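You operate a simulated robot arm through the tools that you are given. There is no shell and no other tool. Be economical: measure what you need, move in short steps, check, and stop when the job is done.

Carry out the task below with a simulated two-armed robot. There is one attempt and no reset: what you move stays moved.

## Task
Take the yellow rack and put it on the white tile. Then take the spacer on the top of bench eight and put it away on the top of the granite plate. Then stack the carton labelled "wicks" from the top of bench eight on top of the carton that says "beads". Keep to this order. Set down upright: yellow rack.

The check looks at the end state, three seconds after you hand in, the way a careful person would. Anything else that was tipped, shoved, dropped, spilled or broken makes it a failure.

## Robot
Two 7-joint arms with three-finger grippers on one trunk, on a base that drives. Base frame: it is fixed to the floor where the robot stands at the start and does not move with it; the origin is under the middle of the robot, x ahead of it, y to its left, z up; the surface under the hand at the start is at about z = 0.8. Units: m, rad, N and s.
The left shoulder is at the start at [0.07, 0.165, 1.238], the right one opposite. With the tool pointing down near the work surface each hand reaches from about 0.32 to 0.86 m from the robot's upright axis, wherever it stands, measured 20 degrees to its own side. Places, roughly: top of the granite plate [0.3, 3.2, 0.9]. Payload 3.91 kg a hand.
The TCP of each hand is the grasp point between the finger pads, 0.03 m short of the fingertips. In the tool frame z runs along the fingers and y along their closing line. The gripper opens to 0.116 m. The gripper's body begins 0.073 m behind the TCP.
Orientation is told as [roll, pitch, yaw] about the base's x, y, z axes, in that order, counted from this pose: with the fingers straight down and closing along the base's y, the tool's x points along the base's -x, its y along +y and its z along -z.

## Interface
- The arms move only by the tool nudge_tool. It takes "left_targets", "right_targets" or both (then of equal length, played together; a hand with none holds still); each is text: rows parted by semicolons, each of 7 numbers parted by spaces: the shift along the tool's x, y, z in m, then the turn, a rotation vector about the tool's x, y, z in rad, then the opening, from 0 (shut) to 1 (fully open). In form: dx dy dz wx wy wz gripper; .... A call has 1 to 8 rows; each row shifts and turns the commanded pose from where the row before left it, along the tool's axes as they then stand. Rows are played at 5 a second. More than 0.05 m and 0.15 rad between two rows, or a gripper value outside its range, and nothing of the call is played. A pose out of reach is approached as far as the arm can. The call stops where the force on the tool passes 40 N (or 10 N more than at its start, if that is more) or the arm is blocked; 0.2 s more then pass. Each finger travels about 0.153 m/s and halts on what it meets, pressing with about 33 N; the grip force reading is that of the motor and also rises with nothing between the fingers. The clock runs only during rows and for 0.2 s after the last one: add rows that do not move to give the fingers time. The reply holds the time, the measured pose of the TCP, the force on the tool along the base axes, the opening and the grip force, in the units named above and with some noise, with the torque about the TCP (base axes, N m) and any sound that the robot's microphone picked up.
- Cameras (640 x 400 px; columns grow to the right, rows downward): "scene" is now at [0.1393, 0.0233, 1.5508]; the picture's right is [0.21, -0.98, 0.00], its down [-0.72, -0.15, -0.67] and it looks along [0.66, 0.14, -0.74] (base axes); focal length 272 px, centre (320, 200). "left" rides on the left gripper at [0.075, 0.017, -0.088] in its tool frame; the picture's right is [-0.22, 0.97, 0.00], its down [-0.70, -0.16, -0.70] and it looks along [-0.68, -0.16, 0.71] (tool axes); focal length 247 px, centre (320, 200). "right" rides on the right gripper at [0.052, 0.056, -0.088] in its tool frame; the picture's right is [-0.73, 0.68, 0.00], its down [-0.49, -0.52, -0.70] and it looks along [-0.48, -0.51, 0.71] (tool axes); focal length 247 px, centre (320, 200). There is no depth. A picture from a camera that has moved, and an enlarged one, comes with that camera's place and axes in the base frame and with its lens. The place of the scene camera against the robot may be out by one fixed shift of up to 0.025 m in any direction.
- grab_frame(camera): a new picture of that camera. It takes no simulated time.
- slide_trunk(by): slides the trunk up (or, below 0, down) by that many m; the arms and the scene camera ride with it, the base frame stays. It gives what a move gives, with no picture.
- base_move(legs): drives the robot by 1 to 6 legs, each [ahead, left, turn to the left] in m, m and rad, along the robot's own axes; the way and the turn of a leg run together, so that a leg with both is an arc; at most 1.5 m and 3.142 rad a leg. The arms and the cameras ride along, it lands a little off, and it stops where it bumps. It gives what a move gives.
- turn_head(pan, tilt): turns the head with the scene camera to pan (to the left, within 1.501 rad either way) and tilt (down, from -0.506 to 1.204), counted from straight ahead of the robot. It gives what a move gives.
- zoom(camera, box): a new picture of the part [left, top, right, bottom] of that camera's present view, enlarged. It takes no simulated time.
- sign_off(): hands the job in; it is judged then, once.

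Work in short steps. Places have to be worked out from the pictures, the camera data and where the tool is seen: move nearer, look again, correct. Check each grasp and each placing, and mend what went wrong. You have 165 turns and 118 pictures in all, those below and enlarged ones among them. Open the grippers and draw the arms clear of the work before you hand the job in, unless the task says otherwise; then end with one line.

The tools are called after ">>>" as name(argument=value, ...) on one line, values as JSON. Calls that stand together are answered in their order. nudge_tool: Moves the arms, as the interface text tells. Its arguments: {"type":"object","properties":{"left_targets":{"type":"string"},"right_targets":{"type":"string"}},"required":[]} The other tools are called the same way: slide_trunk (by) slides the trunk up or down; base_move (legs) drives the base; turn_head (pan, tilt) turns the head that bears the scene camera; grab_frame (camera) takes a picture; zoom (camera, box) takes an enlarged picture of a part of a camera's view; sign_off () hands the job in.

At the start:

```text
t: 0.0
left_tool_pos: [0.4635, 0.4803, 1.1897]
left_tcp_rot: [0.0, -0.001, -0.001]
left_wrist_force: [-0.7, 0.5, 0.4]
left_ft_torque: [-0.02, 0.0, 0.0]
left_finger_gap: 0.1159
left_finger_force: 0.1
right_tool_pos: [0.4336, -0.0087, 1.1739]
right_tcp_rot: [0.001, -0.001, -0.001]
right_wrist_force: [-0.3, -0.5, 0.8]
right_ft_torque: [0.0, -0.02, -0.01]
right_finger_gap: 0.1158
right_finger_force: 0.0
trunk travel left (down, up): [-0.775, 0.065]
robot x, y, heading: [0.0063, 0.0017, -0.003]
head pan, tilt: [0.211, 0.831]
```

scene: 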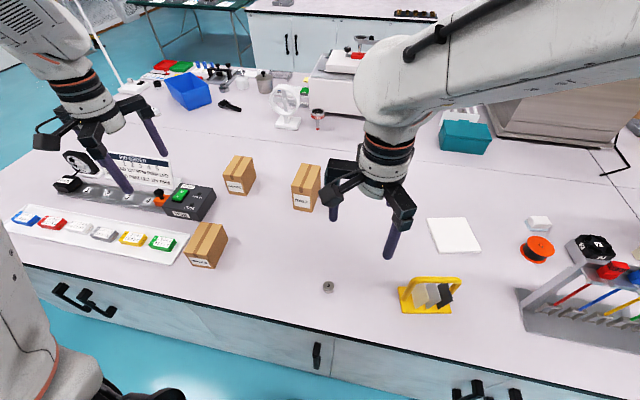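
right: 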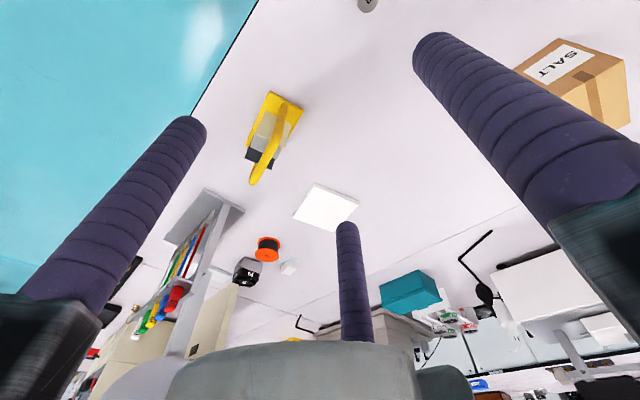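
left: 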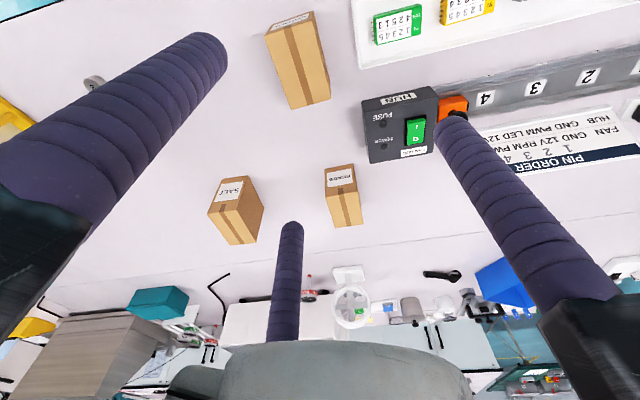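

The scene shows the yellow rack near pixel (428,295), the white tile at (454,235), three cartons and a small grey spacer. I zoom in to read the labels and the rack.

>>> zoom(camera="scene", box=[180, 140, 340, 300])

>>> zoom(camera="scene", box=[300, 200, 500, 325])

```text
2.50 times, centred on (260, 220) of scene
camera zoom: at [0.1393, 0.0233, 1.5508], right [0.21, -0.98, 0.0], down [-0.72, -0.15, -0.67], along [0.66, 0.14, -0.74], focal length 680 px, centre (470, 150)
```

zoom: 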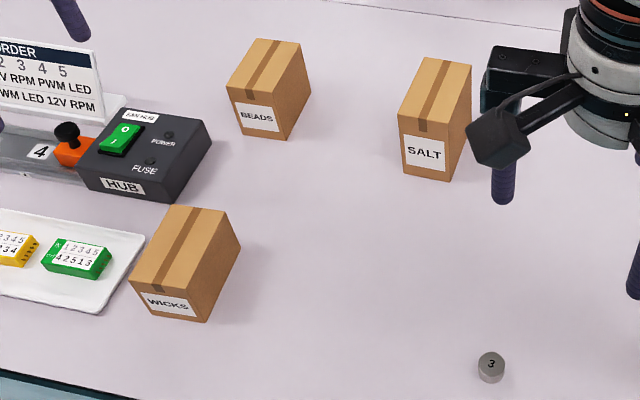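

```text
3.20 times, centred on (400, 262) of scene
camera zoom: at [0.1393, 0.0233, 1.5508], right [0.21, -0.98, 0.0], down [-0.72, -0.15, -0.67], along [0.66, 0.14, -0.74], focal length 871 px, centre (64, 0)
```

zoom: 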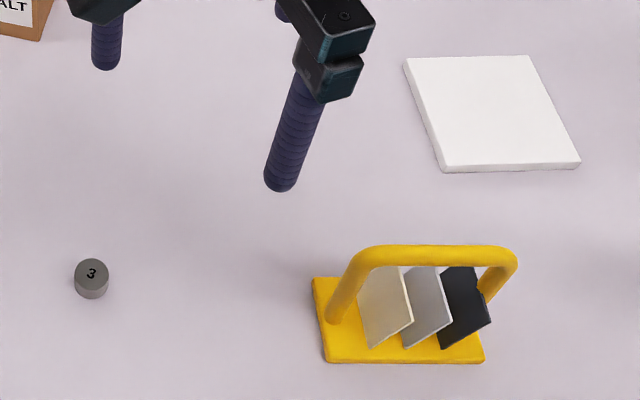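

The spacer candidate sits near (0.47,0.07), the rack near (0.475,-0.20) with its handle running roughly along y, and the tile near (0.72,-0.285). I bring the right hand over the rack and start turning it so that it closes across the handle.

>>> nudge_tool(right_targets="-0.01 -0.048 0.005 0 0 0 1; -0.01 -0.048 0.005 0 0 0 1; -0.01 -0.048 0.005 0 0 0 1; -0.01 -0.046 0.005 0 0 0 1; 0 0 0 0 0 0.15 1; 0 0 0 0 0 0.15 1; 0 0 0 0 0 0.15 1; 0 0 0 0 0 0.15 1")

>>> nudge_tool(right_targets="0 0 0 0 0 0.15 1; 0 0 0 0 0 0.15 1; 0 0 0 0 0 0.15 1; 0 0 0 0 0 0.15 1; 0 0 0 0 0 0.15 1; 0 0 0 0 0 0 1")

>>> grab_frame(camera="right")

>>> grab_frame(camera="scene")

```text
t: 1.8
left_tool_pos: [0.4635, 0.4815, 1.1903]
left_tcp_rot: [0.002, 0.0, -0.001]
left_wrist_force: [0.0, 0.2, -0.5]
left_ft_torque: [0.01, -0.03, 0.01]
left_finger_gap: 0.116
left_finger_force: 0.2
right_tool_pos: [0.4731, -0.1982, 1.1548]
right_tcp_rot: [0.001, -0.001, -0.602]
right_wrist_force: [-0.3, 0.9, -0.9]
right_ft_torque: [-0.03, 0.04, -0.01]
right_finger_gap: 0.116
right_finger_force: 0.0
trunk travel left (down, up): [-0.775, 0.065]
robot x, y, heading: [-0.0023, -0.0016, 0.005]
head pan, tilt: [0.211, 0.831]
```

```text
t: 3.2
left_tool_pos: [0.4645, 0.4818, 1.1897]
left_tcp_rot: [-0.001, 0.0, 0.0]
left_wrist_force: [-0.9, -0.3, -0.4]
left_ft_torque: [-0.02, -0.04, -0.01]
left_finger_gap: 0.1161
left_finger_force: 0.1
right_tool_pos: [0.4737, -0.1979, 1.1543]
right_tcp_rot: [0.0, 0.001, -1.35]
right_wrist_force: [-0.6, 0.1, 0.6]
right_ft_torque: [0.0, 0.0, -0.02]
right_finger_gap: 0.116
right_finger_force: 0.1
trunk travel left (down, up): [-0.775, 0.065]
robot x, y, heading: [-0.0023, -0.0041, -0.002]
head pan, tilt: [0.211, 0.831]
```

```text
112 pictures are left
camera right: at [0.5172, -0.136, 1.2421], right [0.82, -0.57, 0.0], down [-0.4, -0.59, 0.7], along [-0.4, -0.58, -0.71], focal length 247 px, centre (320, 200)
```

right: 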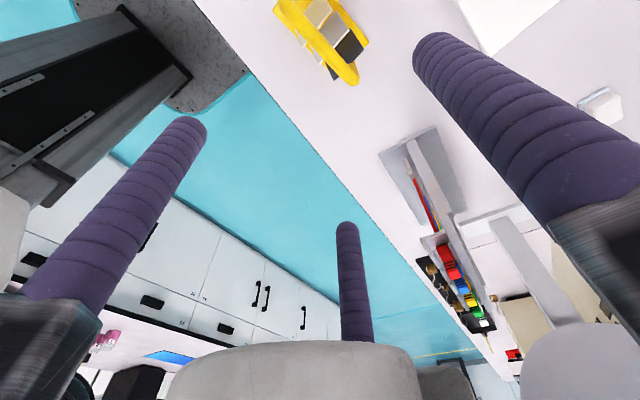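

```text
111 pictures are left
camera scene: at [0.1393, 0.0232, 1.5508], right [0.21, -0.98, 0.0], down [-0.72, -0.15, -0.67], along [0.66, 0.14, -0.74], focal length 272 px, centre (320, 200)
```

scene: 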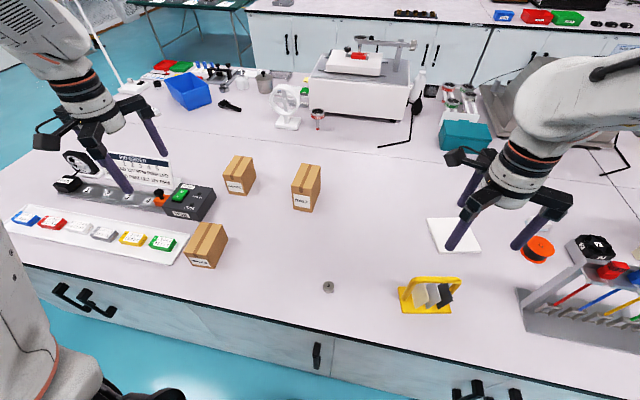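

The wrist view seems to show three finger-like rods, so I zoom on the gripper.

>>> zoom(camera="scene", box=[380, 120, 600, 320])

>>> zoom(camera="right", box=[240, 0, 400, 100])

```text
2.00 times, centred on (490, 220) of scene
camera zoom: at [0.1393, 0.0232, 1.5508], right [0.21, -0.98, 0.0], down [-0.72, -0.15, -0.67], along [0.66, 0.14, -0.74], focal length 544 px, centre (-20, 160)
```

zoom: 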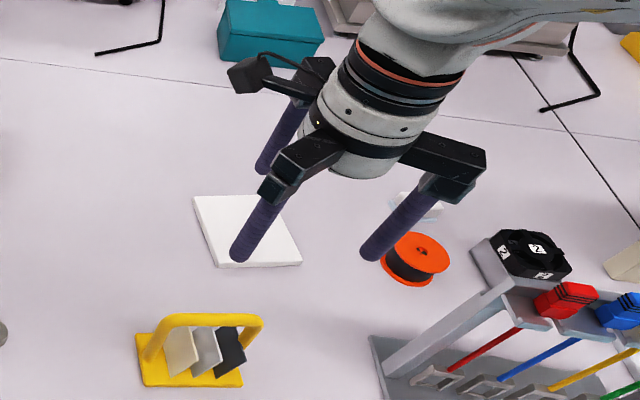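

```text
4.00 times, centred on (320, 50) of right
camera zoom: at [0.5172, -0.136, 1.2421], right [0.82, -0.57, 0.0], down [-0.4, -0.59, 0.7], along [-0.4, -0.58, -0.71], focal length 988 px, centre (320, 800)
```

zoom: 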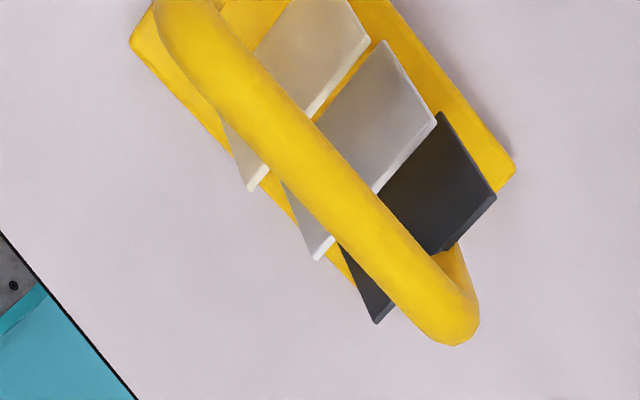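

The hand looks three-fingered: one finger on +y and two on the -y side. I close it in free air to see how the fingers move.

>>> nudge_tool(right_targets="0 0 0 0 0 0 0.3; 0 0 0 0 0 0 0.3; 0 0 0 0 0 0 0.3; 0 0 0 0 0 0 0.3")

>>> grab_frame(camera="right")

>>> zoom(camera="scene", box=[380, 120, 600, 320])

```text
t: 4.2
left_tool_pos: [0.4625, 0.4809, 1.1892]
left_tcp_rot: [0.001, 0.002, 0.0]
left_wrist_force: [0.0, 0.4, 0.2]
left_ft_torque: [0.03, 0.01, 0.0]
left_finger_gap: 0.116
left_finger_force: 0.1
right_tool_pos: [0.4736, -0.1988, 1.1536]
right_tcp_rot: [0.0, -0.001, -1.349]
right_wrist_force: [0.2, 0.8, -0.2]
right_ft_torque: [0.01, -0.01, -0.03]
right_finger_gap: 0.0347
right_finger_force: 0.2
trunk travel left (down, up): [-0.775, 0.065]
robot x, y, heading: [-0.0019, -0.0001, -0.003]
head pan, tilt: [0.211, 0.831]
```

```text
108 pictures are left
camera right: at [0.5171, -0.1359, 1.2422], right [0.83, -0.56, 0.0], down [-0.4, -0.59, 0.7], along [-0.4, -0.58, -0.71], focal length 247 px, centre (320, 200)
```

right: 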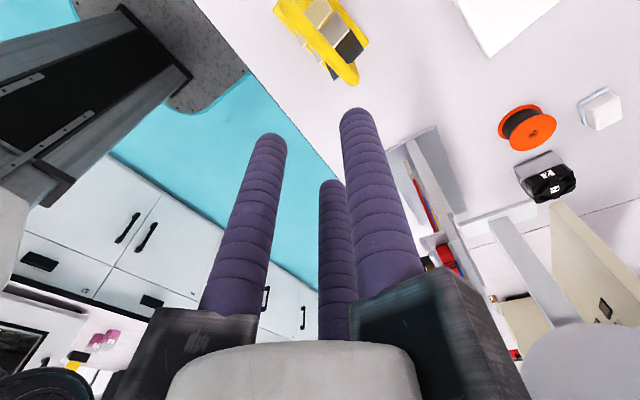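

```text
2.00 times, centred on (490, 220) of scene
camera zoom: at [0.1393, 0.0233, 1.5508], right [0.21, -0.98, 0.0], down [-0.72, -0.15, -0.67], along [0.66, 0.14, -0.74], focal length 544 px, centre (-20, 160)
```

zoom: 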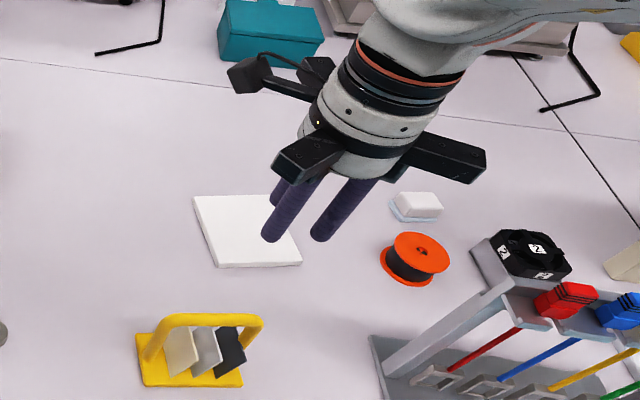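

The hand is a three-jaw chuck: all fingers move radially. The handle bar sits near (0.479,-0.195) at z≈0.92, nearly under the TCP, so I reopen partly and go down to just above it.

>>> nudge_tool(right_targets="0 0 0 0 0 0 0.85; 0 0 0.04 0 0 0 0.85; 0 0 0.04 0 0 0 0.85; 0 0 0.04 0 0 0 0.85; 0 0 0.04 0 0 0 0.85; 0 0 0 0 0 0 0.85")

>>> zoom(camera="scene", box=[360, 190, 520, 330])

>>> grab_frame(camera="left")

```text
t: 5.6
left_tool_pos: [0.4629, 0.481, 1.1912]
left_tcp_rot: [-0.001, -0.002, 0.001]
left_wrist_force: [0.1, -0.2, 0.4]
left_ft_torque: [-0.01, -0.05, 0.02]
left_finger_gap: 0.1162
left_finger_force: 0.1
right_tool_pos: [0.4748, -0.1999, 0.9947]
right_tcp_rot: [0.002, 0.0, -1.348]
right_wrist_force: [0.9, 0.4, -0.4]
right_ft_torque: [-0.02, -0.03, 0.0]
right_finger_gap: 0.0985
right_finger_force: 0.1
trunk travel left (down, up): [-0.775, 0.065]
robot x, y, heading: [-0.0014, 0.0024, 0.004]
head pan, tilt: [0.211, 0.831]
```

```text
2.86 times, centred on (440, 260) of scene
camera zoom: at [0.1384, 0.023, 1.5509], right [0.21, -0.98, 0.0], down [-0.72, -0.15, -0.67], along [0.66, 0.14, -0.74], focal length 777 px, centre (-23, 29)
```

zoom: 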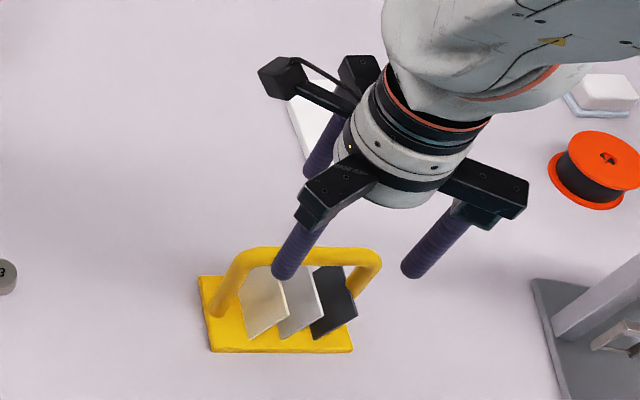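

```text
105 pictures are left
camera left: at [0.3877, 0.4986, 1.2784], right [0.22, 0.97, 0.0], down [0.7, -0.16, 0.7], along [0.68, -0.16, -0.71], focal length 247 px, centre (320, 200)
```

left: 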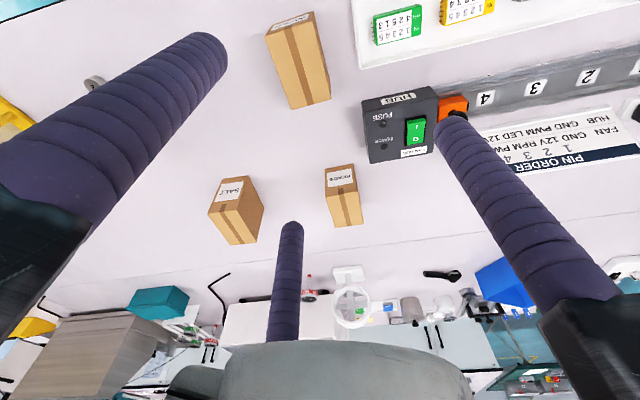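

With the scene camera corrected by about 0.022 m in x, the handle lies between the single finger and the pair. I go down to TCP z≈0.928 and close gently.

>>> nudge_tool(right_targets="0.007 0 0.03 0 0 0 0.85; 0 0 0.037 0 0 0 0.85; 0 0 0 0 0 0 0.85")

>>> zoom(camera="scene", box=[360, 190, 520, 330])

```text
t: 6.4
left_tool_pos: [0.4614, 0.4805, 1.1911]
left_tcp_rot: [0.0, 0.0, 0.002]
left_wrist_force: [0.1, -0.3, -0.6]
left_ft_torque: [0.0, 0.0, 0.02]
left_finger_gap: 0.1159
left_finger_force: 0.0
right_tool_pos: [0.4718, -0.1918, 0.9287]
right_tcp_rot: [0.002, -0.001, -1.349]
right_wrist_force: [-0.3, -0.3, -0.1]
right_ft_torque: [0.03, -0.01, 0.03]
right_finger_gap: 0.0988
right_finger_force: 0.1
trunk travel left (down, up): [-0.775, 0.065]
robot x, y, heading: [0.0038, 0.0015, -0.004]
head pan, tilt: [0.211, 0.831]
```

```text
2.86 times, centred on (440, 260) of scene
camera zoom: at [0.138, 0.0231, 1.551], right [0.21, -0.98, 0.0], down [-0.72, -0.15, -0.67], along [0.66, 0.14, -0.74], focal length 777 px, centre (-23, 29)
```

zoom: 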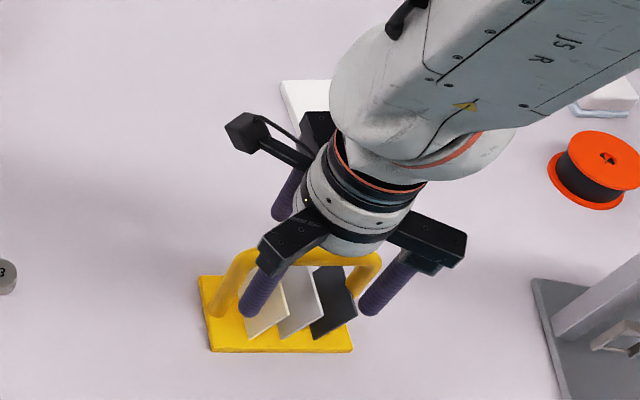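

Plate tops work out near z≈0.87, below the fingertips at 0.90, so closing is safe. I close on the bar.

>>> nudge_tool(right_targets="0 0 0 0 0 0 0.5; 0 0 0 0 0 0 0.25; 0 0 0 0 0 0 0; 0 0 0 0 0 0 0; 0 0 0 0 0 0 0")

>>> zoom(camera="scene", box=[360, 190, 520, 330])

```text
t: 7.6
left_tool_pos: [0.4641, 0.4814, 1.1904]
left_tcp_rot: [-0.001, 0.0, 0.0]
left_wrist_force: [-0.2, 0.4, -0.4]
left_ft_torque: [-0.02, 0.0, -0.02]
left_finger_gap: 0.1161
left_finger_force: 0.1
right_tool_pos: [0.4717, -0.1913, 0.9268]
right_tcp_rot: [-0.001, 0.0, -1.349]
right_wrist_force: [-0.9, 0.7, 0.1]
right_ft_torque: [-0.05, 0.01, -0.05]
right_finger_gap: 0.026
right_finger_force: 32.8
trunk travel left (down, up): [-0.775, 0.065]
robot x, y, heading: [0.0004, 0.0006, -0.002]
head pan, tilt: [0.211, 0.831]
```

```text
2.86 times, centred on (440, 260) of scene
camera zoom: at [0.1397, 0.0232, 1.5508], right [0.21, -0.98, 0.0], down [-0.72, -0.15, -0.67], along [0.66, 0.14, -0.74], focal length 777 px, centre (-23, 29)
```

zoom: 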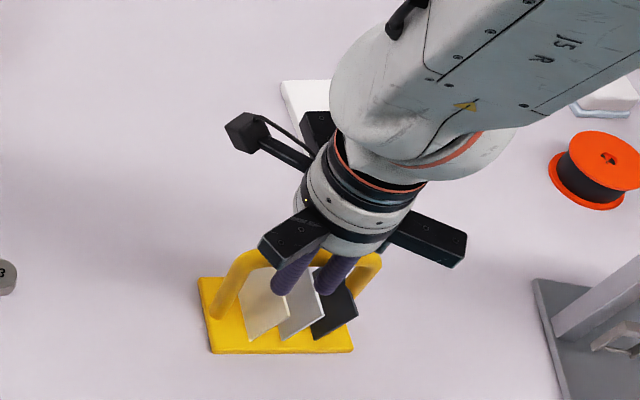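

The grip holds with a gap of 26 mm. I lift slowly by 6 cm.

>>> nudge_tool(right_targets="0 0 -0.01 0 0 0 0; 0 0 -0.01 0 0 0 0; 0 0 -0.015 0 0 0 0; 0 0 -0.015 0 0 0 0; 0 0 -0.01 0 0 0 0; 0 0 0 0 0 0 0")

>>> grab_frame(camera="scene")

```text
t: 9.0
left_tool_pos: [0.4653, 0.4816, 1.1895]
left_tcp_rot: [0.0, 0.0, 0.0]
left_wrist_force: [-0.1, 0.3, -0.5]
left_ft_torque: [0.03, 0.02, 0.01]
left_finger_gap: 0.1161
left_finger_force: 0.0
right_tool_pos: [0.4726, -0.1909, 0.988]
right_tcp_rot: [-0.002, 0.0, -1.349]
right_wrist_force: [-1.2, 0.4, -3.7]
right_ft_torque: [0.02, 0.03, 0.01]
right_finger_gap: 0.0257
right_finger_force: 32.3
trunk travel left (down, up): [-0.775, 0.065]
robot x, y, heading: [0.0005, -0.0009, -0.002]
head pan, tilt: [0.211, 0.831]
```

```text
102 pictures are left
camera scene: at [0.1399, 0.0231, 1.5508], right [0.21, -0.98, 0.0], down [-0.72, -0.15, -0.67], along [0.66, 0.14, -0.74], focal length 272 px, centre (320, 200)
```

scene: 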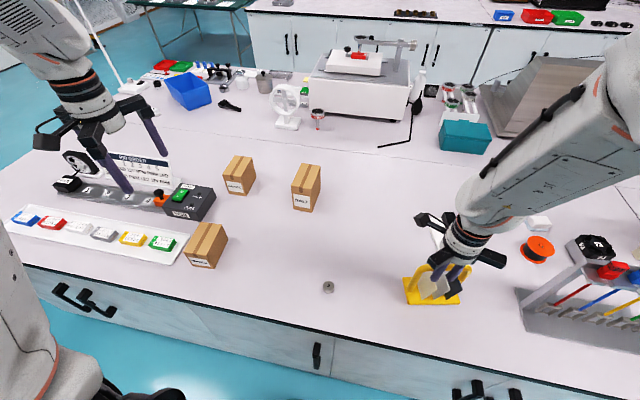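

The rack hangs level. I move it toward the tile, first part.

>>> nudge_tool(right_targets="-0.008 0.012 0 0 0 0 0; -0.0147 0.0217 0 0 0 0 0; -0.0147 0.0217 0 0 0 0 0; -0.0147 0.0217 0 0 0 0 0; -0.0147 0.0217 0 0 0 0 0; -0.0147 0.0217 0 0 0 0 0; -0.0147 0.0217 0 0 0 0 0; -0.008 0.012 0 0 0 0 0")

>>> nudge_tool(right_targets="-0.01 0.015 0 0 0 0 0; -0.015 0.022 0 0 0 0 0; -0.011 0.016 0 0 0 0 0; -0.0068 0.0098 0 0 0 0 0; 0 0 0 0 0 0 0")

>>> grab_frame(camera="right")

>>> zoom(camera="scene", box=[380, 170, 540, 270])

```text
t: 10.8
left_tool_pos: [0.4648, 0.4805, 1.1901]
left_tcp_rot: [0.0, -0.001, 0.001]
left_wrist_force: [0.6, -1.0, 0.1]
left_ft_torque: [-0.02, -0.03, -0.03]
left_finger_gap: 0.1163
left_finger_force: 0.0
right_tool_pos: [0.6454, -0.2599, 0.9872]
right_tcp_rot: [-0.002, 0.001, -1.351]
right_wrist_force: [-0.3, 0.1, -2.6]
right_ft_torque: [0.04, 0.02, 0.02]
right_finger_gap: 0.0257
right_finger_force: 32.8
trunk travel left (down, up): [-0.775, 0.065]
robot x, y, heading: [-0.0, -0.0013, 0.006]
head pan, tilt: [0.211, 0.831]
```

```text
t: 12.0
left_tool_pos: [0.4642, 0.4814, 1.1908]
left_tcp_rot: [-0.002, 0.0, 0.0]
left_wrist_force: [0.1, -0.4, 0.5]
left_ft_torque: [-0.04, -0.03, 0.0]
left_finger_gap: 0.116
left_finger_force: 0.1
right_tool_pos: [0.7169, -0.2868, 0.9855]
right_tcp_rot: [-0.003, 0.001, -1.349]
right_wrist_force: [-0.7, -0.2, -4.0]
right_ft_torque: [0.04, 0.05, 0.0]
right_finger_gap: 0.0258
right_finger_force: 32.6
trunk travel left (down, up): [-0.775, 0.065]
robot x, y, heading: [0.0033, -0.0005, 0.001]
head pan, tilt: [0.211, 0.831]
```

```text
101 pictures are left
camera right: at [0.7603, -0.2247, 1.0743], right [0.83, -0.56, 0.0], down [-0.4, -0.59, 0.7], along [-0.4, -0.58, -0.71], focal length 247 px, centre (320, 200)
```

right: 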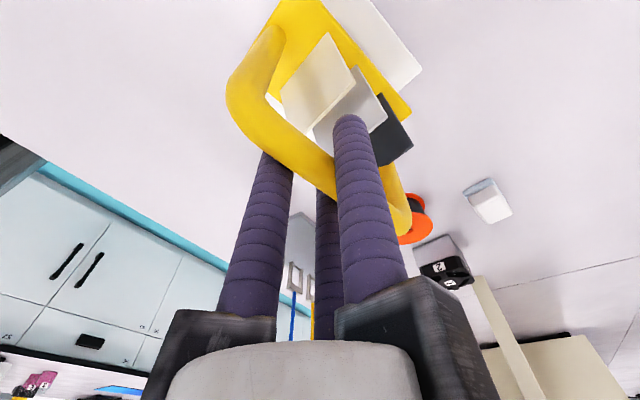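

```text
4.00 times, centred on (460, 220) of scene
camera zoom: at [0.1398, 0.0231, 1.5508], right [0.21, -0.98, 0.0], down [-0.72, -0.15, -0.67], along [0.66, 0.14, -0.74], focal length 1088 px, centre (-240, 120)
```

zoom: 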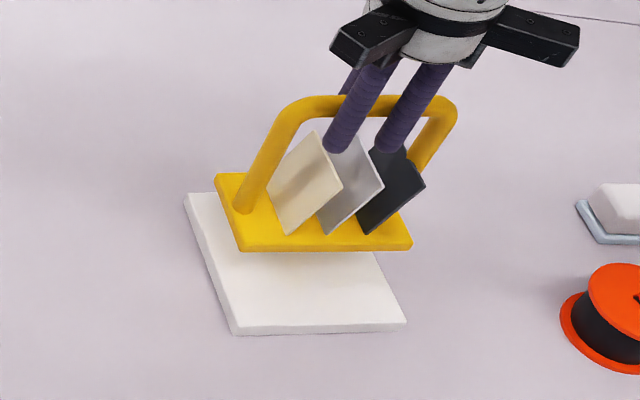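

Projections put the rack base centred over the tile, and its orientation matches. I lower most of the way.

>>> nudge_tool(right_targets="0 0 0.008 0 0 0 0; 0 0 0.01 0 0 0 0; 0 0 0.01 0 0 0 0; 0 0 0.005 0 0 0 0; 0 0 0 0 0 0 0")

>>> zoom(camera="scene", box=[380, 170, 540, 270])

```text
t: 13.2
left_tool_pos: [0.4644, 0.4809, 1.1902]
left_tcp_rot: [0.0, 0.001, -0.002]
left_wrist_force: [0.9, 0.3, 0.1]
left_ft_torque: [0.0, -0.01, 0.02]
left_finger_gap: 0.1157
left_finger_force: 0.0
right_tool_pos: [0.7163, -0.2888, 0.9532]
right_tcp_rot: [-0.001, 0.0, -1.35]
right_wrist_force: [-0.5, -0.9, -3.8]
right_ft_torque: [0.03, 0.01, 0.03]
right_finger_gap: 0.0253
right_finger_force: 33.1
trunk travel left (down, up): [-0.775, 0.065]
robot x, y, heading: [0.0004, 0.0007, -0.0]
head pan, tilt: [0.211, 0.831]
```

```text
4.00 times, centred on (460, 220) of scene
camera zoom: at [0.1398, 0.0231, 1.5508], right [0.21, -0.98, 0.0], down [-0.72, -0.15, -0.67], along [0.66, 0.14, -0.74], focal length 1088 px, centre (-240, 120)
```

zoom: 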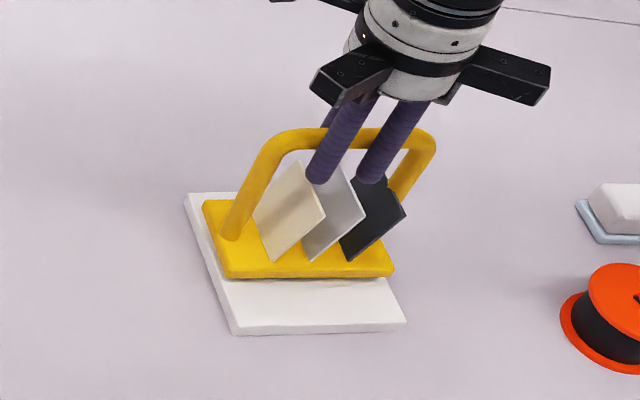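

Still clear of the tile by about 1–1.5 cm and well centred. I lower in small steps until the force shows contact.

>>> nudge_tool(right_targets="0 0 0.004 0 0 0 0; 0 0 0.003 0 0 0 0; 0 0 0.003 0 0 0 0; 0 0 0 0 0 0 0")

>>> nudge_tool(right_targets="0 0 0.003 0 0 0 0; 0 0 0 0 0 0 0")

>>> zoom(camera="scene", box=[380, 170, 540, 270])

```text
t: 14.2
left_tool_pos: [0.4633, 0.481, 1.19]
left_tcp_rot: [0.002, 0.0, 0.0]
left_wrist_force: [0.7, -0.8, 0.0]
left_ft_torque: [0.04, 0.01, -0.04]
left_finger_gap: 0.1164
left_finger_force: 0.0
right_tool_pos: [0.7173, -0.2877, 0.945]
right_tcp_rot: [0.001, -0.001, -1.348]
right_wrist_force: [0.7, -0.1, -2.8]
right_ft_torque: [0.03, 0.04, 0.01]
right_finger_gap: 0.0259
right_finger_force: 33.3
trunk travel left (down, up): [-0.775, 0.065]
robot x, y, heading: [-0.0, -0.0042, 0.002]
head pan, tilt: [0.211, 0.831]
```

```text
t: 14.8
left_tool_pos: [0.464, 0.4814, 1.1907]
left_tcp_rot: [0.0, 0.0, 0.001]
left_wrist_force: [-0.5, -0.1, -0.3]
left_ft_torque: [-0.02, 0.0, 0.0]
left_finger_gap: 0.1163
left_finger_force: 0.1
right_tool_pos: [0.7167, -0.2874, 0.9438]
right_tcp_rot: [0.001, 0.0, -1.35]
right_wrist_force: [0.2, 1.1, 2.0]
right_ft_torque: [-0.22, -0.08, 0.0]
right_finger_gap: 0.0255
right_finger_force: 33.2
trunk travel left (down, up): [-0.775, 0.065]
robot x, y, heading: [0.0023, 0.0023, -0.003]
head pan, tilt: [0.211, 0.831]
```

```text
4.00 times, centred on (460, 220) of scene
camera zoom: at [0.1391, 0.0235, 1.5509], right [0.21, -0.98, 0.0], down [-0.72, -0.15, -0.67], along [0.66, 0.14, -0.74], focal length 1088 px, centre (-240, 120)
```

zoom: 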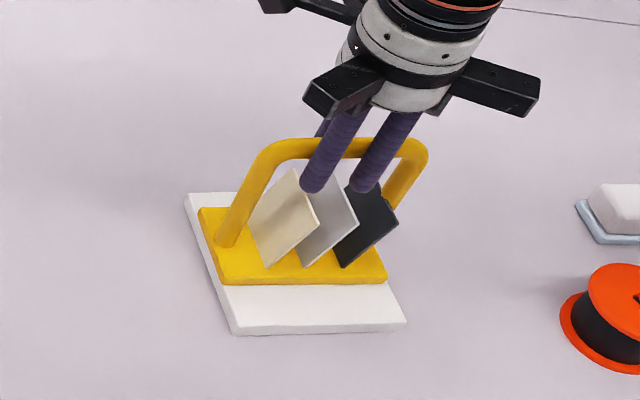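

Contact is made and the rack sits within the tile. I settle a touch and open the hand, then rise straight up.

>>> nudge_tool(right_targets="0 0 0.001 0 0 0 0; 0 0 0 0 0 0 0.3; 0 0 0 0 0 0 0.5; 0 0 0 0 0 0 0.8; 0 0 0 0 0 0 0.85; 0 0 -0.03 0 0 0 0.85; 0 0 -0.04 0 0 0 0.85; 0 0 -0.05 0 0 0 0.85")

>>> nudge_tool(right_targets="0 0 -0.05 0 0 0 0.85; 0 0 -0.05 0 0 0 0.85; 0 -0.05 0 0 0 0 0.85; 0 -0.05 0 0 0 0 0.85; 0 -0.05 0 0 0 0 0.85; 0 0 0 0 0 0 0.85")

>>> grab_frame(camera="scene")

>>> zoom(camera="scene", box=[380, 170, 540, 270])

```text
t: 16.6
left_tool_pos: [0.4625, 0.4811, 1.1907]
left_tcp_rot: [0.0, -0.001, 0.002]
left_wrist_force: [0.3, 0.2, 0.8]
left_ft_torque: [0.0, -0.01, 0.0]
left_finger_gap: 0.1159
left_finger_force: 0.0
right_tool_pos: [0.7158, -0.2867, 1.0623]
right_tcp_rot: [0.0, -0.002, -1.348]
right_wrist_force: [-0.6, -0.9, 0.4]
right_ft_torque: [0.02, -0.03, 0.0]
right_finger_gap: 0.0986
right_finger_force: 0.1
trunk travel left (down, up): [-0.775, 0.065]
robot x, y, heading: [-0.0009, 0.0037, -0.003]
head pan, tilt: [0.211, 0.831]
```

```text
t: 18.0
left_tool_pos: [0.4653, 0.4828, 1.19]
left_tcp_rot: [0.0, 0.0, 0.001]
left_wrist_force: [-1.0, -0.3, 0.2]
left_ft_torque: [-0.02, 0.01, 0.0]
left_finger_gap: 0.1161
left_finger_force: 0.0
right_tool_pos: [0.5712, -0.3221, 1.1601]
right_tcp_rot: [0.0, -0.001, -1.35]
right_wrist_force: [-0.1, 0.2, -0.5]
right_ft_torque: [-0.02, -0.03, 0.04]
right_finger_gap: 0.0987
right_finger_force: 0.1
trunk travel left (down, up): [-0.775, 0.065]
robot x, y, heading: [0.0011, -0.0008, -0.001]
head pan, tilt: [0.211, 0.831]
```

```text
97 pictures are left
camera scene: at [0.1409, 0.0232, 1.5507], right [0.21, -0.98, 0.0], down [-0.72, -0.15, -0.67], along [0.66, 0.14, -0.74], focal length 272 px, centre (320, 200)
```

scene: 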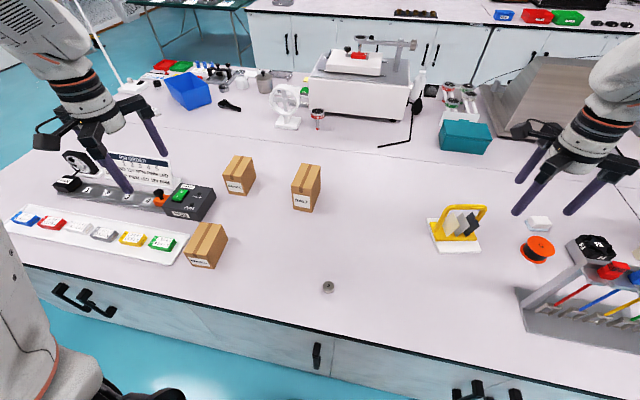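

```text
4.00 times, centred on (460, 220) of scene
camera zoom: at [0.1409, 0.0232, 1.5507], right [0.21, -0.98, 0.0], down [-0.72, -0.15, -0.67], along [0.66, 0.14, -0.74], focal length 1088 px, centre (-240, 120)
```

zoom: 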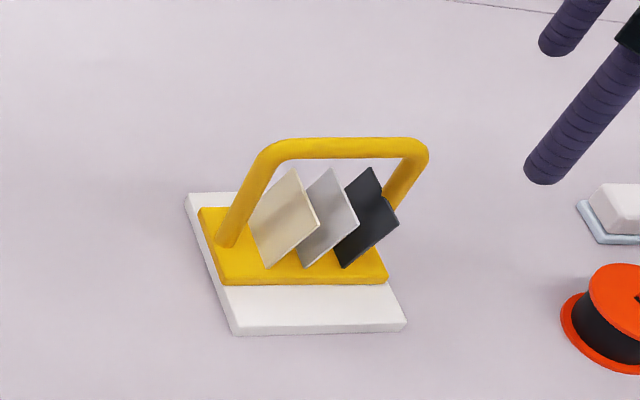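

The rack stands on the tile. Now I look to the left for the granite plate and any bench numbers.

>>> turn_head(pan=1.45, tilt=0.35)

>>> grab_frame(camera="scene")

>>> turn_head(pan=0.0, tilt=0.2)

>>> grab_frame(camera="scene")

```text
t: 19.4
left_tool_pos: [0.4632, 0.4818, 1.1907]
left_tcp_rot: [0.001, 0.001, -0.001]
left_wrist_force: [0.0, -0.3, 0.3]
left_ft_torque: [-0.01, 0.01, -0.02]
left_finger_gap: 0.1158
left_finger_force: 0.1
right_tool_pos: [0.5702, -0.3222, 1.1623]
right_tcp_rot: [0.0, 0.001, -1.35]
right_wrist_force: [0.3, 0.7, -0.6]
right_ft_torque: [0.02, 0.01, -0.06]
right_finger_gap: 0.0988
right_finger_force: 0.0
trunk travel left (down, up): [-0.775, 0.065]
robot x, y, heading: [0.0019, -0.0021, 0.001]
head pan, tilt: [1.45, 0.351]
```

```text
95 pictures are left
camera scene: at [0.073, 0.0992, 1.593], right [0.99, -0.12, 0.0], down [-0.04, -0.34, -0.94], along [0.11, 0.93, -0.34], focal length 272 px, centre (320, 200)
```

scene: 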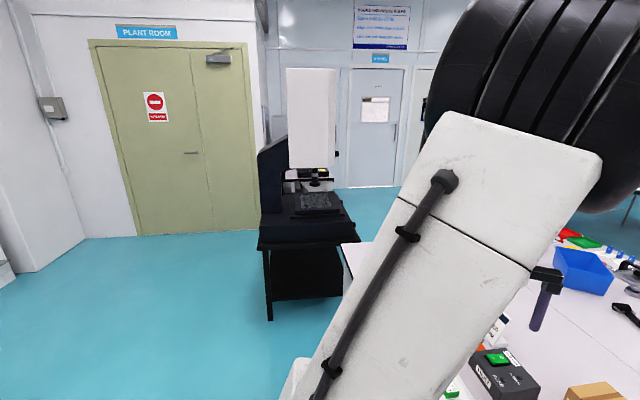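

```text
t: 21.0
left_tool_pos: [0.4642, 0.4812, 1.1904]
left_tcp_rot: [0.002, 0.001, 0.002]
left_wrist_force: [0.7, 1.1, 0.4]
left_ft_torque: [0.0, 0.01, 0.0]
left_finger_gap: 0.1161
left_finger_force: 0.0
right_tool_pos: [0.5704, -0.3226, 1.1612]
right_tcp_rot: [0.0, 0.001, -1.35]
right_wrist_force: [-0.6, 0.1, 0.4]
right_ft_torque: [-0.04, -0.01, 0.02]
right_finger_gap: 0.0985
right_finger_force: 0.0
trunk travel left (down, up): [-0.775, 0.065]
robot x, y, heading: [-0.0007, -0.0011, 0.001]
head pan, tilt: [0.0, 0.201]
```

```text
94 pictures are left
camera scene: at [0.1551, 0.0068, 1.607], right [0.0, -1.0, 0.0], down [-0.2, 0.0, -0.98], along [0.98, 0.0, -0.2], focal length 272 px, centre (320, 200)
```

scene: 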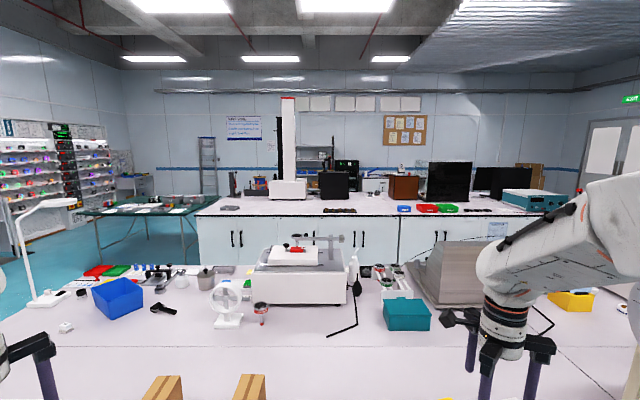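

The granite plate must be on the black machine to the left. Before committing, I check this bench for other spacer-like objects.

>>> turn_head(pan=0.3, tilt=0.6)

>>> zoom(camera="scene", box=[80, 0, 400, 200])

>>> zoom(camera="scene", box=[380, 0, 640, 200])

>>> grab_frame(camera="scene")

```text
t: 21.9
left_tool_pos: [0.4644, 0.4805, 1.1898]
left_tcp_rot: [-0.002, -0.001, -0.001]
left_wrist_force: [-0.1, -0.4, 0.2]
left_ft_torque: [-0.02, 0.0, 0.05]
left_finger_gap: 0.116
left_finger_force: 0.2
right_tool_pos: [0.571, -0.3219, 1.1619]
right_tcp_rot: [-0.001, -0.002, -1.349]
right_wrist_force: [0.6, 0.0, -0.4]
right_ft_torque: [0.01, -0.02, -0.03]
right_finger_gap: 0.0987
right_finger_force: 0.0
trunk travel left (down, up): [-0.775, 0.065]
robot x, y, heading: [0.0005, 0.0012, 0.0]
head pan, tilt: [0.3, 0.6]
```

```text
2.00 times, centred on (240, 100) of scene
camera zoom: at [0.1464, 0.0328, 1.5703], right [0.3, -0.96, 0.0], down [-0.54, -0.17, -0.83], along [0.79, 0.24, -0.56], focal length 544 px, centre (480, 400)
```

zoom: 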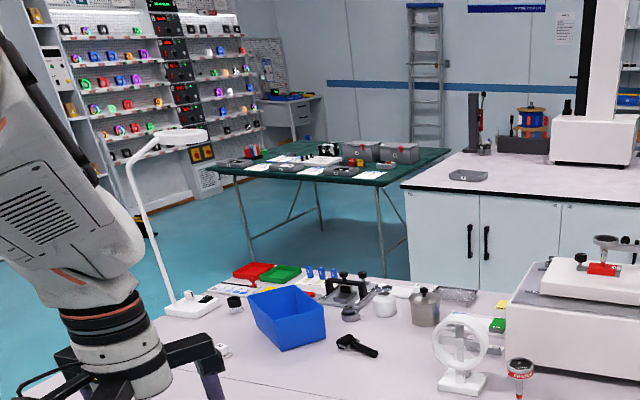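

```text
2.00 times, centred on (510, 100) of scene
camera zoom: at [0.1464, 0.0328, 1.5703], right [0.3, -0.96, 0.0], down [-0.54, -0.17, -0.83], along [0.79, 0.24, -0.56], focal length 544 px, centre (-60, 400)
```

zoom: 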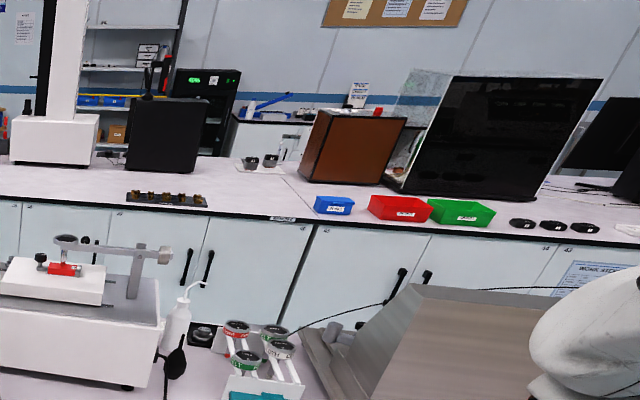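

```text
91 pictures are left
camera scene: at [0.1464, 0.0328, 1.5703], right [0.3, -0.96, 0.0], down [-0.54, -0.17, -0.83], along [0.79, 0.24, -0.56], focal length 272 px, centre (320, 200)
```

scene: 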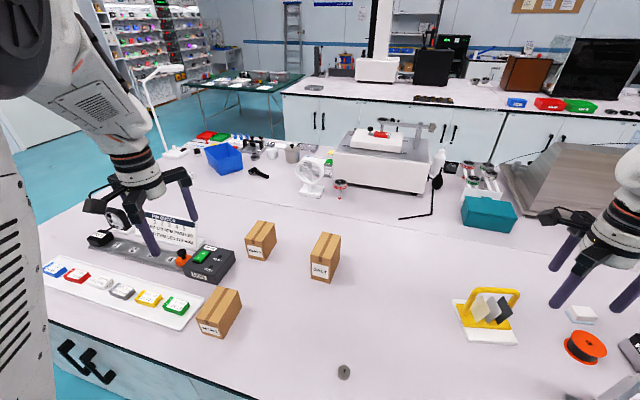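

The grey cylinder marked 3 at about (0.453,0.068) is the only spacer-like thing on the bench with the cartons. I bring the left hand above it.

>>> nudge_tool(left_targets="0 -0.048 0 0 0 0 1; 0 -0.048 0 0 0 0 1; 0 -0.048 0 0 0 0 1; 0 -0.048 0 0 0 0 1; 0 -0.048 0 0 0 0 1; 0 -0.048 0 0 0 0 1; 0 -0.048 0 0 0 0 1; 0.01 -0.048 0 0 0 0 1")

>>> nudge_tool(left_targets="0 -0.028 0.03 0 0 0 1; 0 0 0.05 0 0 0 1; 0 0 0.02 0 0 0 1; 0 0 0 0 0 0 1")

>>> grab_frame(camera="left")

>>> turn_head(pan=0.2, tilt=0.9)

>>> grab_frame(camera="scene")

```text
t: 23.7
left_tool_pos: [0.4973, 0.1123, 1.1693]
left_tcp_rot: [0.004, -0.008, -0.001]
left_wrist_force: [-0.2, -0.4, 0.0]
left_ft_torque: [0.05, -0.03, -0.01]
left_finger_gap: 0.1159
left_finger_force: 0.1
left hand out of reach, approached as far as the arm can: row 4, 5, 6, 7
right_tool_pos: [0.5698, -0.3228, 1.1613]
right_tcp_rot: [0.003, 0.0, -1.351]
right_wrist_force: [-0.4, -0.5, 0.3]
right_ft_torque: [0.01, -0.03, 0.01]
right_finger_gap: 0.0986
right_finger_force: 0.0
trunk travel left (down, up): [-0.775, 0.065]
robot x, y, heading: [0.0029, -0.0012, -0.001]
head pan, tilt: [0.3, 0.6]
```

```text
t: 24.7
left_tool_pos: [0.4974, 0.0851, 1.0678]
left_tcp_rot: [0.001, 0.0, -0.002]
left_wrist_force: [-0.1, -0.7, 0.1]
left_ft_torque: [0.07, -0.04, -0.01]
left_finger_gap: 0.1162
left_finger_force: 0.0
right_tool_pos: [0.5706, -0.3231, 1.1611]
right_tcp_rot: [0.0, 0.001, -1.35]
right_wrist_force: [-0.1, -0.7, 0.1]
right_ft_torque: [0.03, -0.01, 0.0]
right_finger_gap: 0.0985
right_finger_force: 0.0
trunk travel left (down, up): [-0.775, 0.065]
robot x, y, heading: [-0.0006, 0.0008, 0.002]
head pan, tilt: [0.3, 0.6]
```

```text
90 pictures are left
camera left: at [0.4211, 0.1021, 1.1555], right [0.22, 0.97, 0.0], down [0.7, -0.16, 0.7], along [0.68, -0.16, -0.71], focal length 247 px, centre (320, 200)
```

left: 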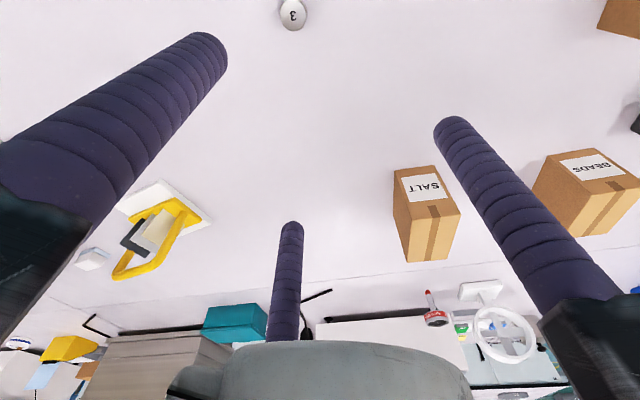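

```text
t: 25.5
left_tool_pos: [0.496, 0.0863, 1.0673]
left_tcp_rot: [0.0, 0.0, 0.0]
left_wrist_force: [-0.2, -0.3, -0.3]
left_ft_torque: [-0.01, -0.03, 0.03]
left_finger_gap: 0.116
left_finger_force: 0.0
right_tool_pos: [0.5694, -0.3205, 1.1614]
right_tcp_rot: [0.001, 0.0, -1.35]
right_wrist_force: [0.4, 0.0, 0.0]
right_ft_torque: [-0.04, -0.03, -0.02]
right_finger_gap: 0.0986
right_finger_force: 0.0
trunk travel left (down, up): [-0.775, 0.065]
robot x, y, heading: [-0.001, -0.0023, -0.004]
head pan, tilt: [0.201, 0.901]
```

```text
89 pictures are left
camera scene: at [0.136, 0.022, 1.5455], right [0.2, -0.98, 0.0], down [-0.77, -0.16, -0.62], along [0.61, 0.12, -0.78], focal length 272 px, centre (320, 200)
```

scene: 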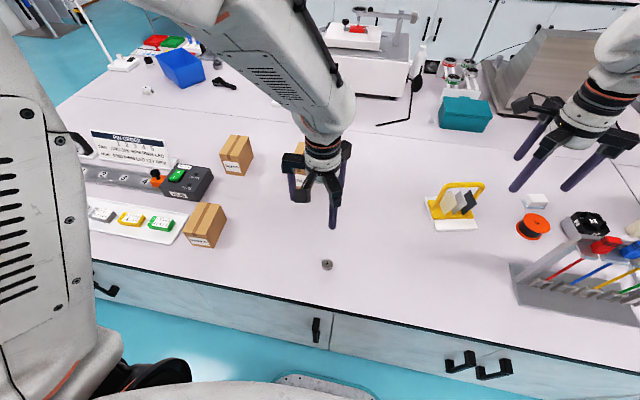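

The wrist view puts the spacer at (0.455,0.061). I correct sideways while descending.

>>> nudge_tool(left_targets="0 -0.01 0.05 0 0 0 1; 0.02 -0.015 0.04 0 0 0 1; 0.0215 0 0.02 0 0 0 1; 0 0 0 0 0 0 1")

>>> zoom(camera="scene", box=[260, 180, 420, 300])

>>> grab_frame(camera="left")

```text
refused: row 1 steps farther than a row can; nothing moved
```

```text
3.33 times, centred on (340, 240) of scene
camera zoom: at [0.136, 0.022, 1.5455], right [0.2, -0.98, 0.0], down [-0.77, -0.16, -0.62], along [0.61, 0.12, -0.78], focal length 907 px, centre (253, 67)
```

zoom: 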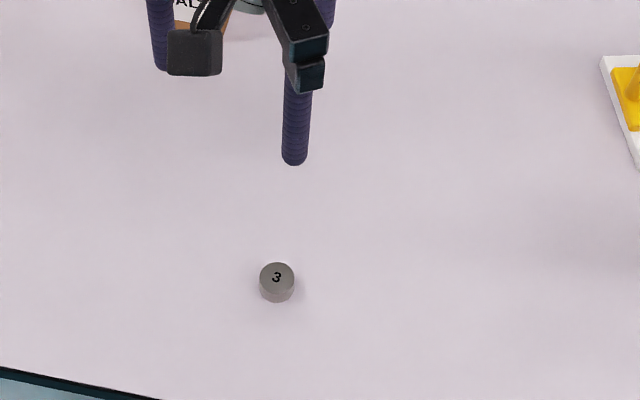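

```text
87 pictures are left
camera left: at [0.4213, 0.1034, 1.1555], right [0.22, 0.97, 0.0], down [0.7, -0.16, 0.7], along [0.68, -0.16, -0.71], focal length 247 px, centre (320, 200)
```

left: 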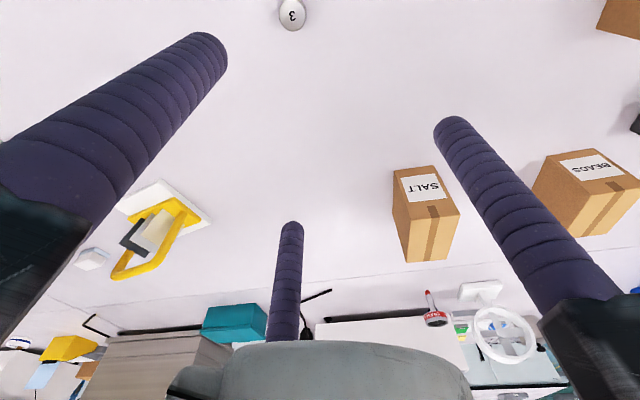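

The step was too long, so nothing moved. I repeat it with shorter rows.

>>> nudge_tool(left_targets="0 -0.01 0.045 0 0 0 1; 0.02 -0.015 0.035 0 0 0 1; 0.0215 0 0.03 0 0 0 1; 0 0 0.03 0 0 0 1; 0 0 0 0 0 0 1")

>>> zoom(camera="scene", box=[260, 180, 420, 300])

>>> grab_frame(camera="left")

```text
t: 26.7
left_tool_pos: [0.4534, 0.0605, 0.9258]
left_tcp_rot: [-0.005, -0.002, 0.001]
left_wrist_force: [1.1, 0.1, -0.1]
left_ft_torque: [-0.02, -0.02, 0.0]
left_finger_gap: 0.116
left_finger_force: 0.1
right_tool_pos: [0.5707, -0.3212, 1.162]
right_tcp_rot: [0.0, 0.001, -1.349]
right_wrist_force: [-0.5, 0.5, -0.5]
right_ft_torque: [0.02, -0.01, 0.0]
right_finger_gap: 0.0985
right_finger_force: 0.0
trunk travel left (down, up): [-0.775, 0.065]
robot x, y, heading: [0.0003, 0.0009, 0.002]
head pan, tilt: [0.201, 0.901]
```

```text
3.33 times, centred on (340, 240) of scene
camera zoom: at [0.135, 0.0215, 1.5455], right [0.2, -0.98, 0.0], down [-0.77, -0.16, -0.62], along [0.61, 0.12, -0.78], focal length 907 px, centre (253, 67)
```

zoom: 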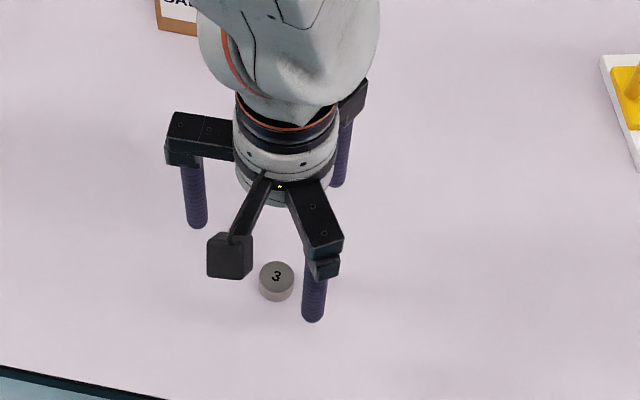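

```text
85 pictures are left
camera left: at [0.3791, 0.0781, 1.0142], right [0.22, 0.98, -0.01], down [0.69, -0.15, 0.7], along [0.68, -0.16, -0.71], focal length 247 px, centre (320, 200)
```

left: 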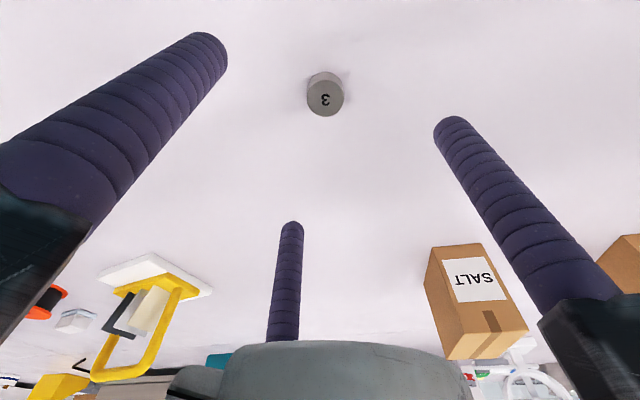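

The spacer is at about (0.457,0.0625). I shift by a few mm and descend so that the tips are just above the bench.

>>> nudge_tool(left_targets="-0.004 0.002 0.03 0 0 0 1; 0 0 0.03 0 0 0 1; 0 0 0.023 0 0 0 1; 0 0 0 0 0 0 1")

>>> zoom(camera="scene", box=[260, 180, 420, 300])

>>> grab_frame(camera="left")

```text
t: 27.7
left_tool_pos: [0.4592, 0.0627, 0.8421]
left_tcp_rot: [0.002, 0.0, 0.001]
left_wrist_force: [0.9, 0.1, -0.6]
left_ft_torque: [-0.02, 0.02, -0.02]
left_finger_gap: 0.1159
left_finger_force: 0.0
right_tool_pos: [0.5714, -0.3219, 1.1618]
right_tcp_rot: [0.0, 0.001, -1.349]
right_wrist_force: [1.4, 0.3, -1.2]
right_ft_torque: [0.04, 0.02, -0.01]
right_finger_gap: 0.0985
right_finger_force: 0.1
trunk travel left (down, up): [-0.775, 0.065]
robot x, y, heading: [0.0001, 0.0051, -0.005]
head pan, tilt: [0.201, 0.901]
```

```text
3.33 times, centred on (340, 240) of scene
camera zoom: at [0.1362, 0.0217, 1.5454], right [0.2, -0.98, 0.0], down [-0.77, -0.16, -0.62], along [0.61, 0.12, -0.78], focal length 907 px, centre (253, 67)
```

zoom: 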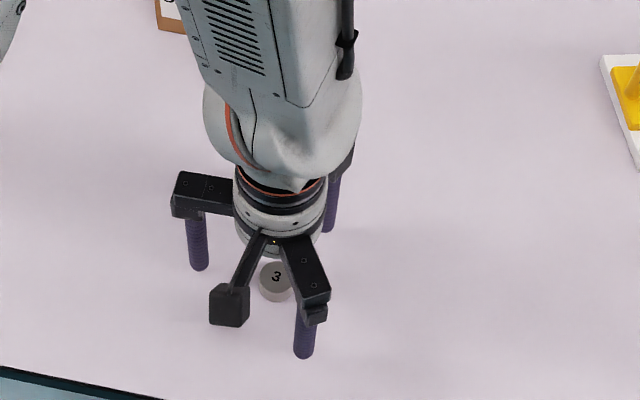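

```text
83 pictures are left
camera left: at [0.3841, 0.0812, 0.9301], right [0.22, 0.97, 0.0], down [0.7, -0.16, 0.7], along [0.68, -0.16, -0.72], focal length 247 px, centre (320, 200)
```

left: 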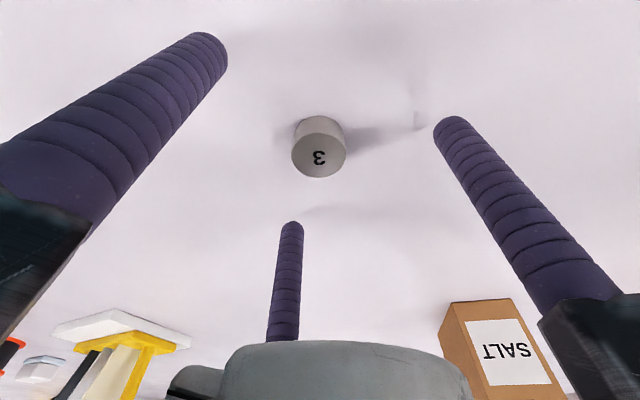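

The spacer sits between the three fingers. I go down 4 mm more and close.

>>> nudge_tool(left_targets="0 0 0.004 0 0 0 1; 0 0 0 0 0 0 0.6; 0 0 0 0 0 0 0.4; 0 0 0 0 0 0 0; 0 0 0 0 0 0 0; 0 0 0 0 0 0 0")

>>> grab_frame(camera="left")

```text
t: 29.1
left_tool_pos: [0.4576, 0.0619, 0.8395]
left_tcp_rot: [0.001, 0.001, 0.001]
left_wrist_force: [-0.1, 0.0, 3.1]
left_ft_torque: [0.0, 0.02, 0.02]
left_finger_gap: 0.0289
left_finger_force: 33.0
right_tool_pos: [0.5692, -0.3219, 1.1605]
right_tcp_rot: [-0.001, 0.002, -1.348]
right_wrist_force: [0.3, -0.6, 1.0]
right_ft_torque: [0.0, 0.0, 0.04]
right_finger_gap: 0.0988
right_finger_force: 0.0
trunk travel left (down, up): [-0.775, 0.065]
robot x, y, heading: [-0.0037, 0.0013, -0.001]
head pan, tilt: [0.201, 0.901]
```

```text
82 pictures are left
camera left: at [0.3841, 0.0801, 0.9275], right [0.22, 0.97, 0.0], down [0.7, -0.16, 0.7], along [0.68, -0.16, -0.71], focal length 247 px, centre (320, 200)
```

left: 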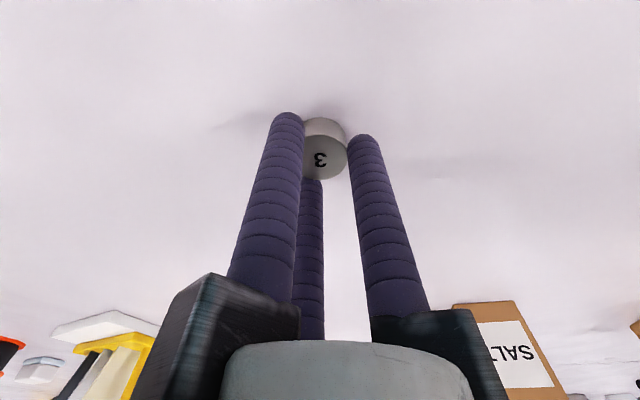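

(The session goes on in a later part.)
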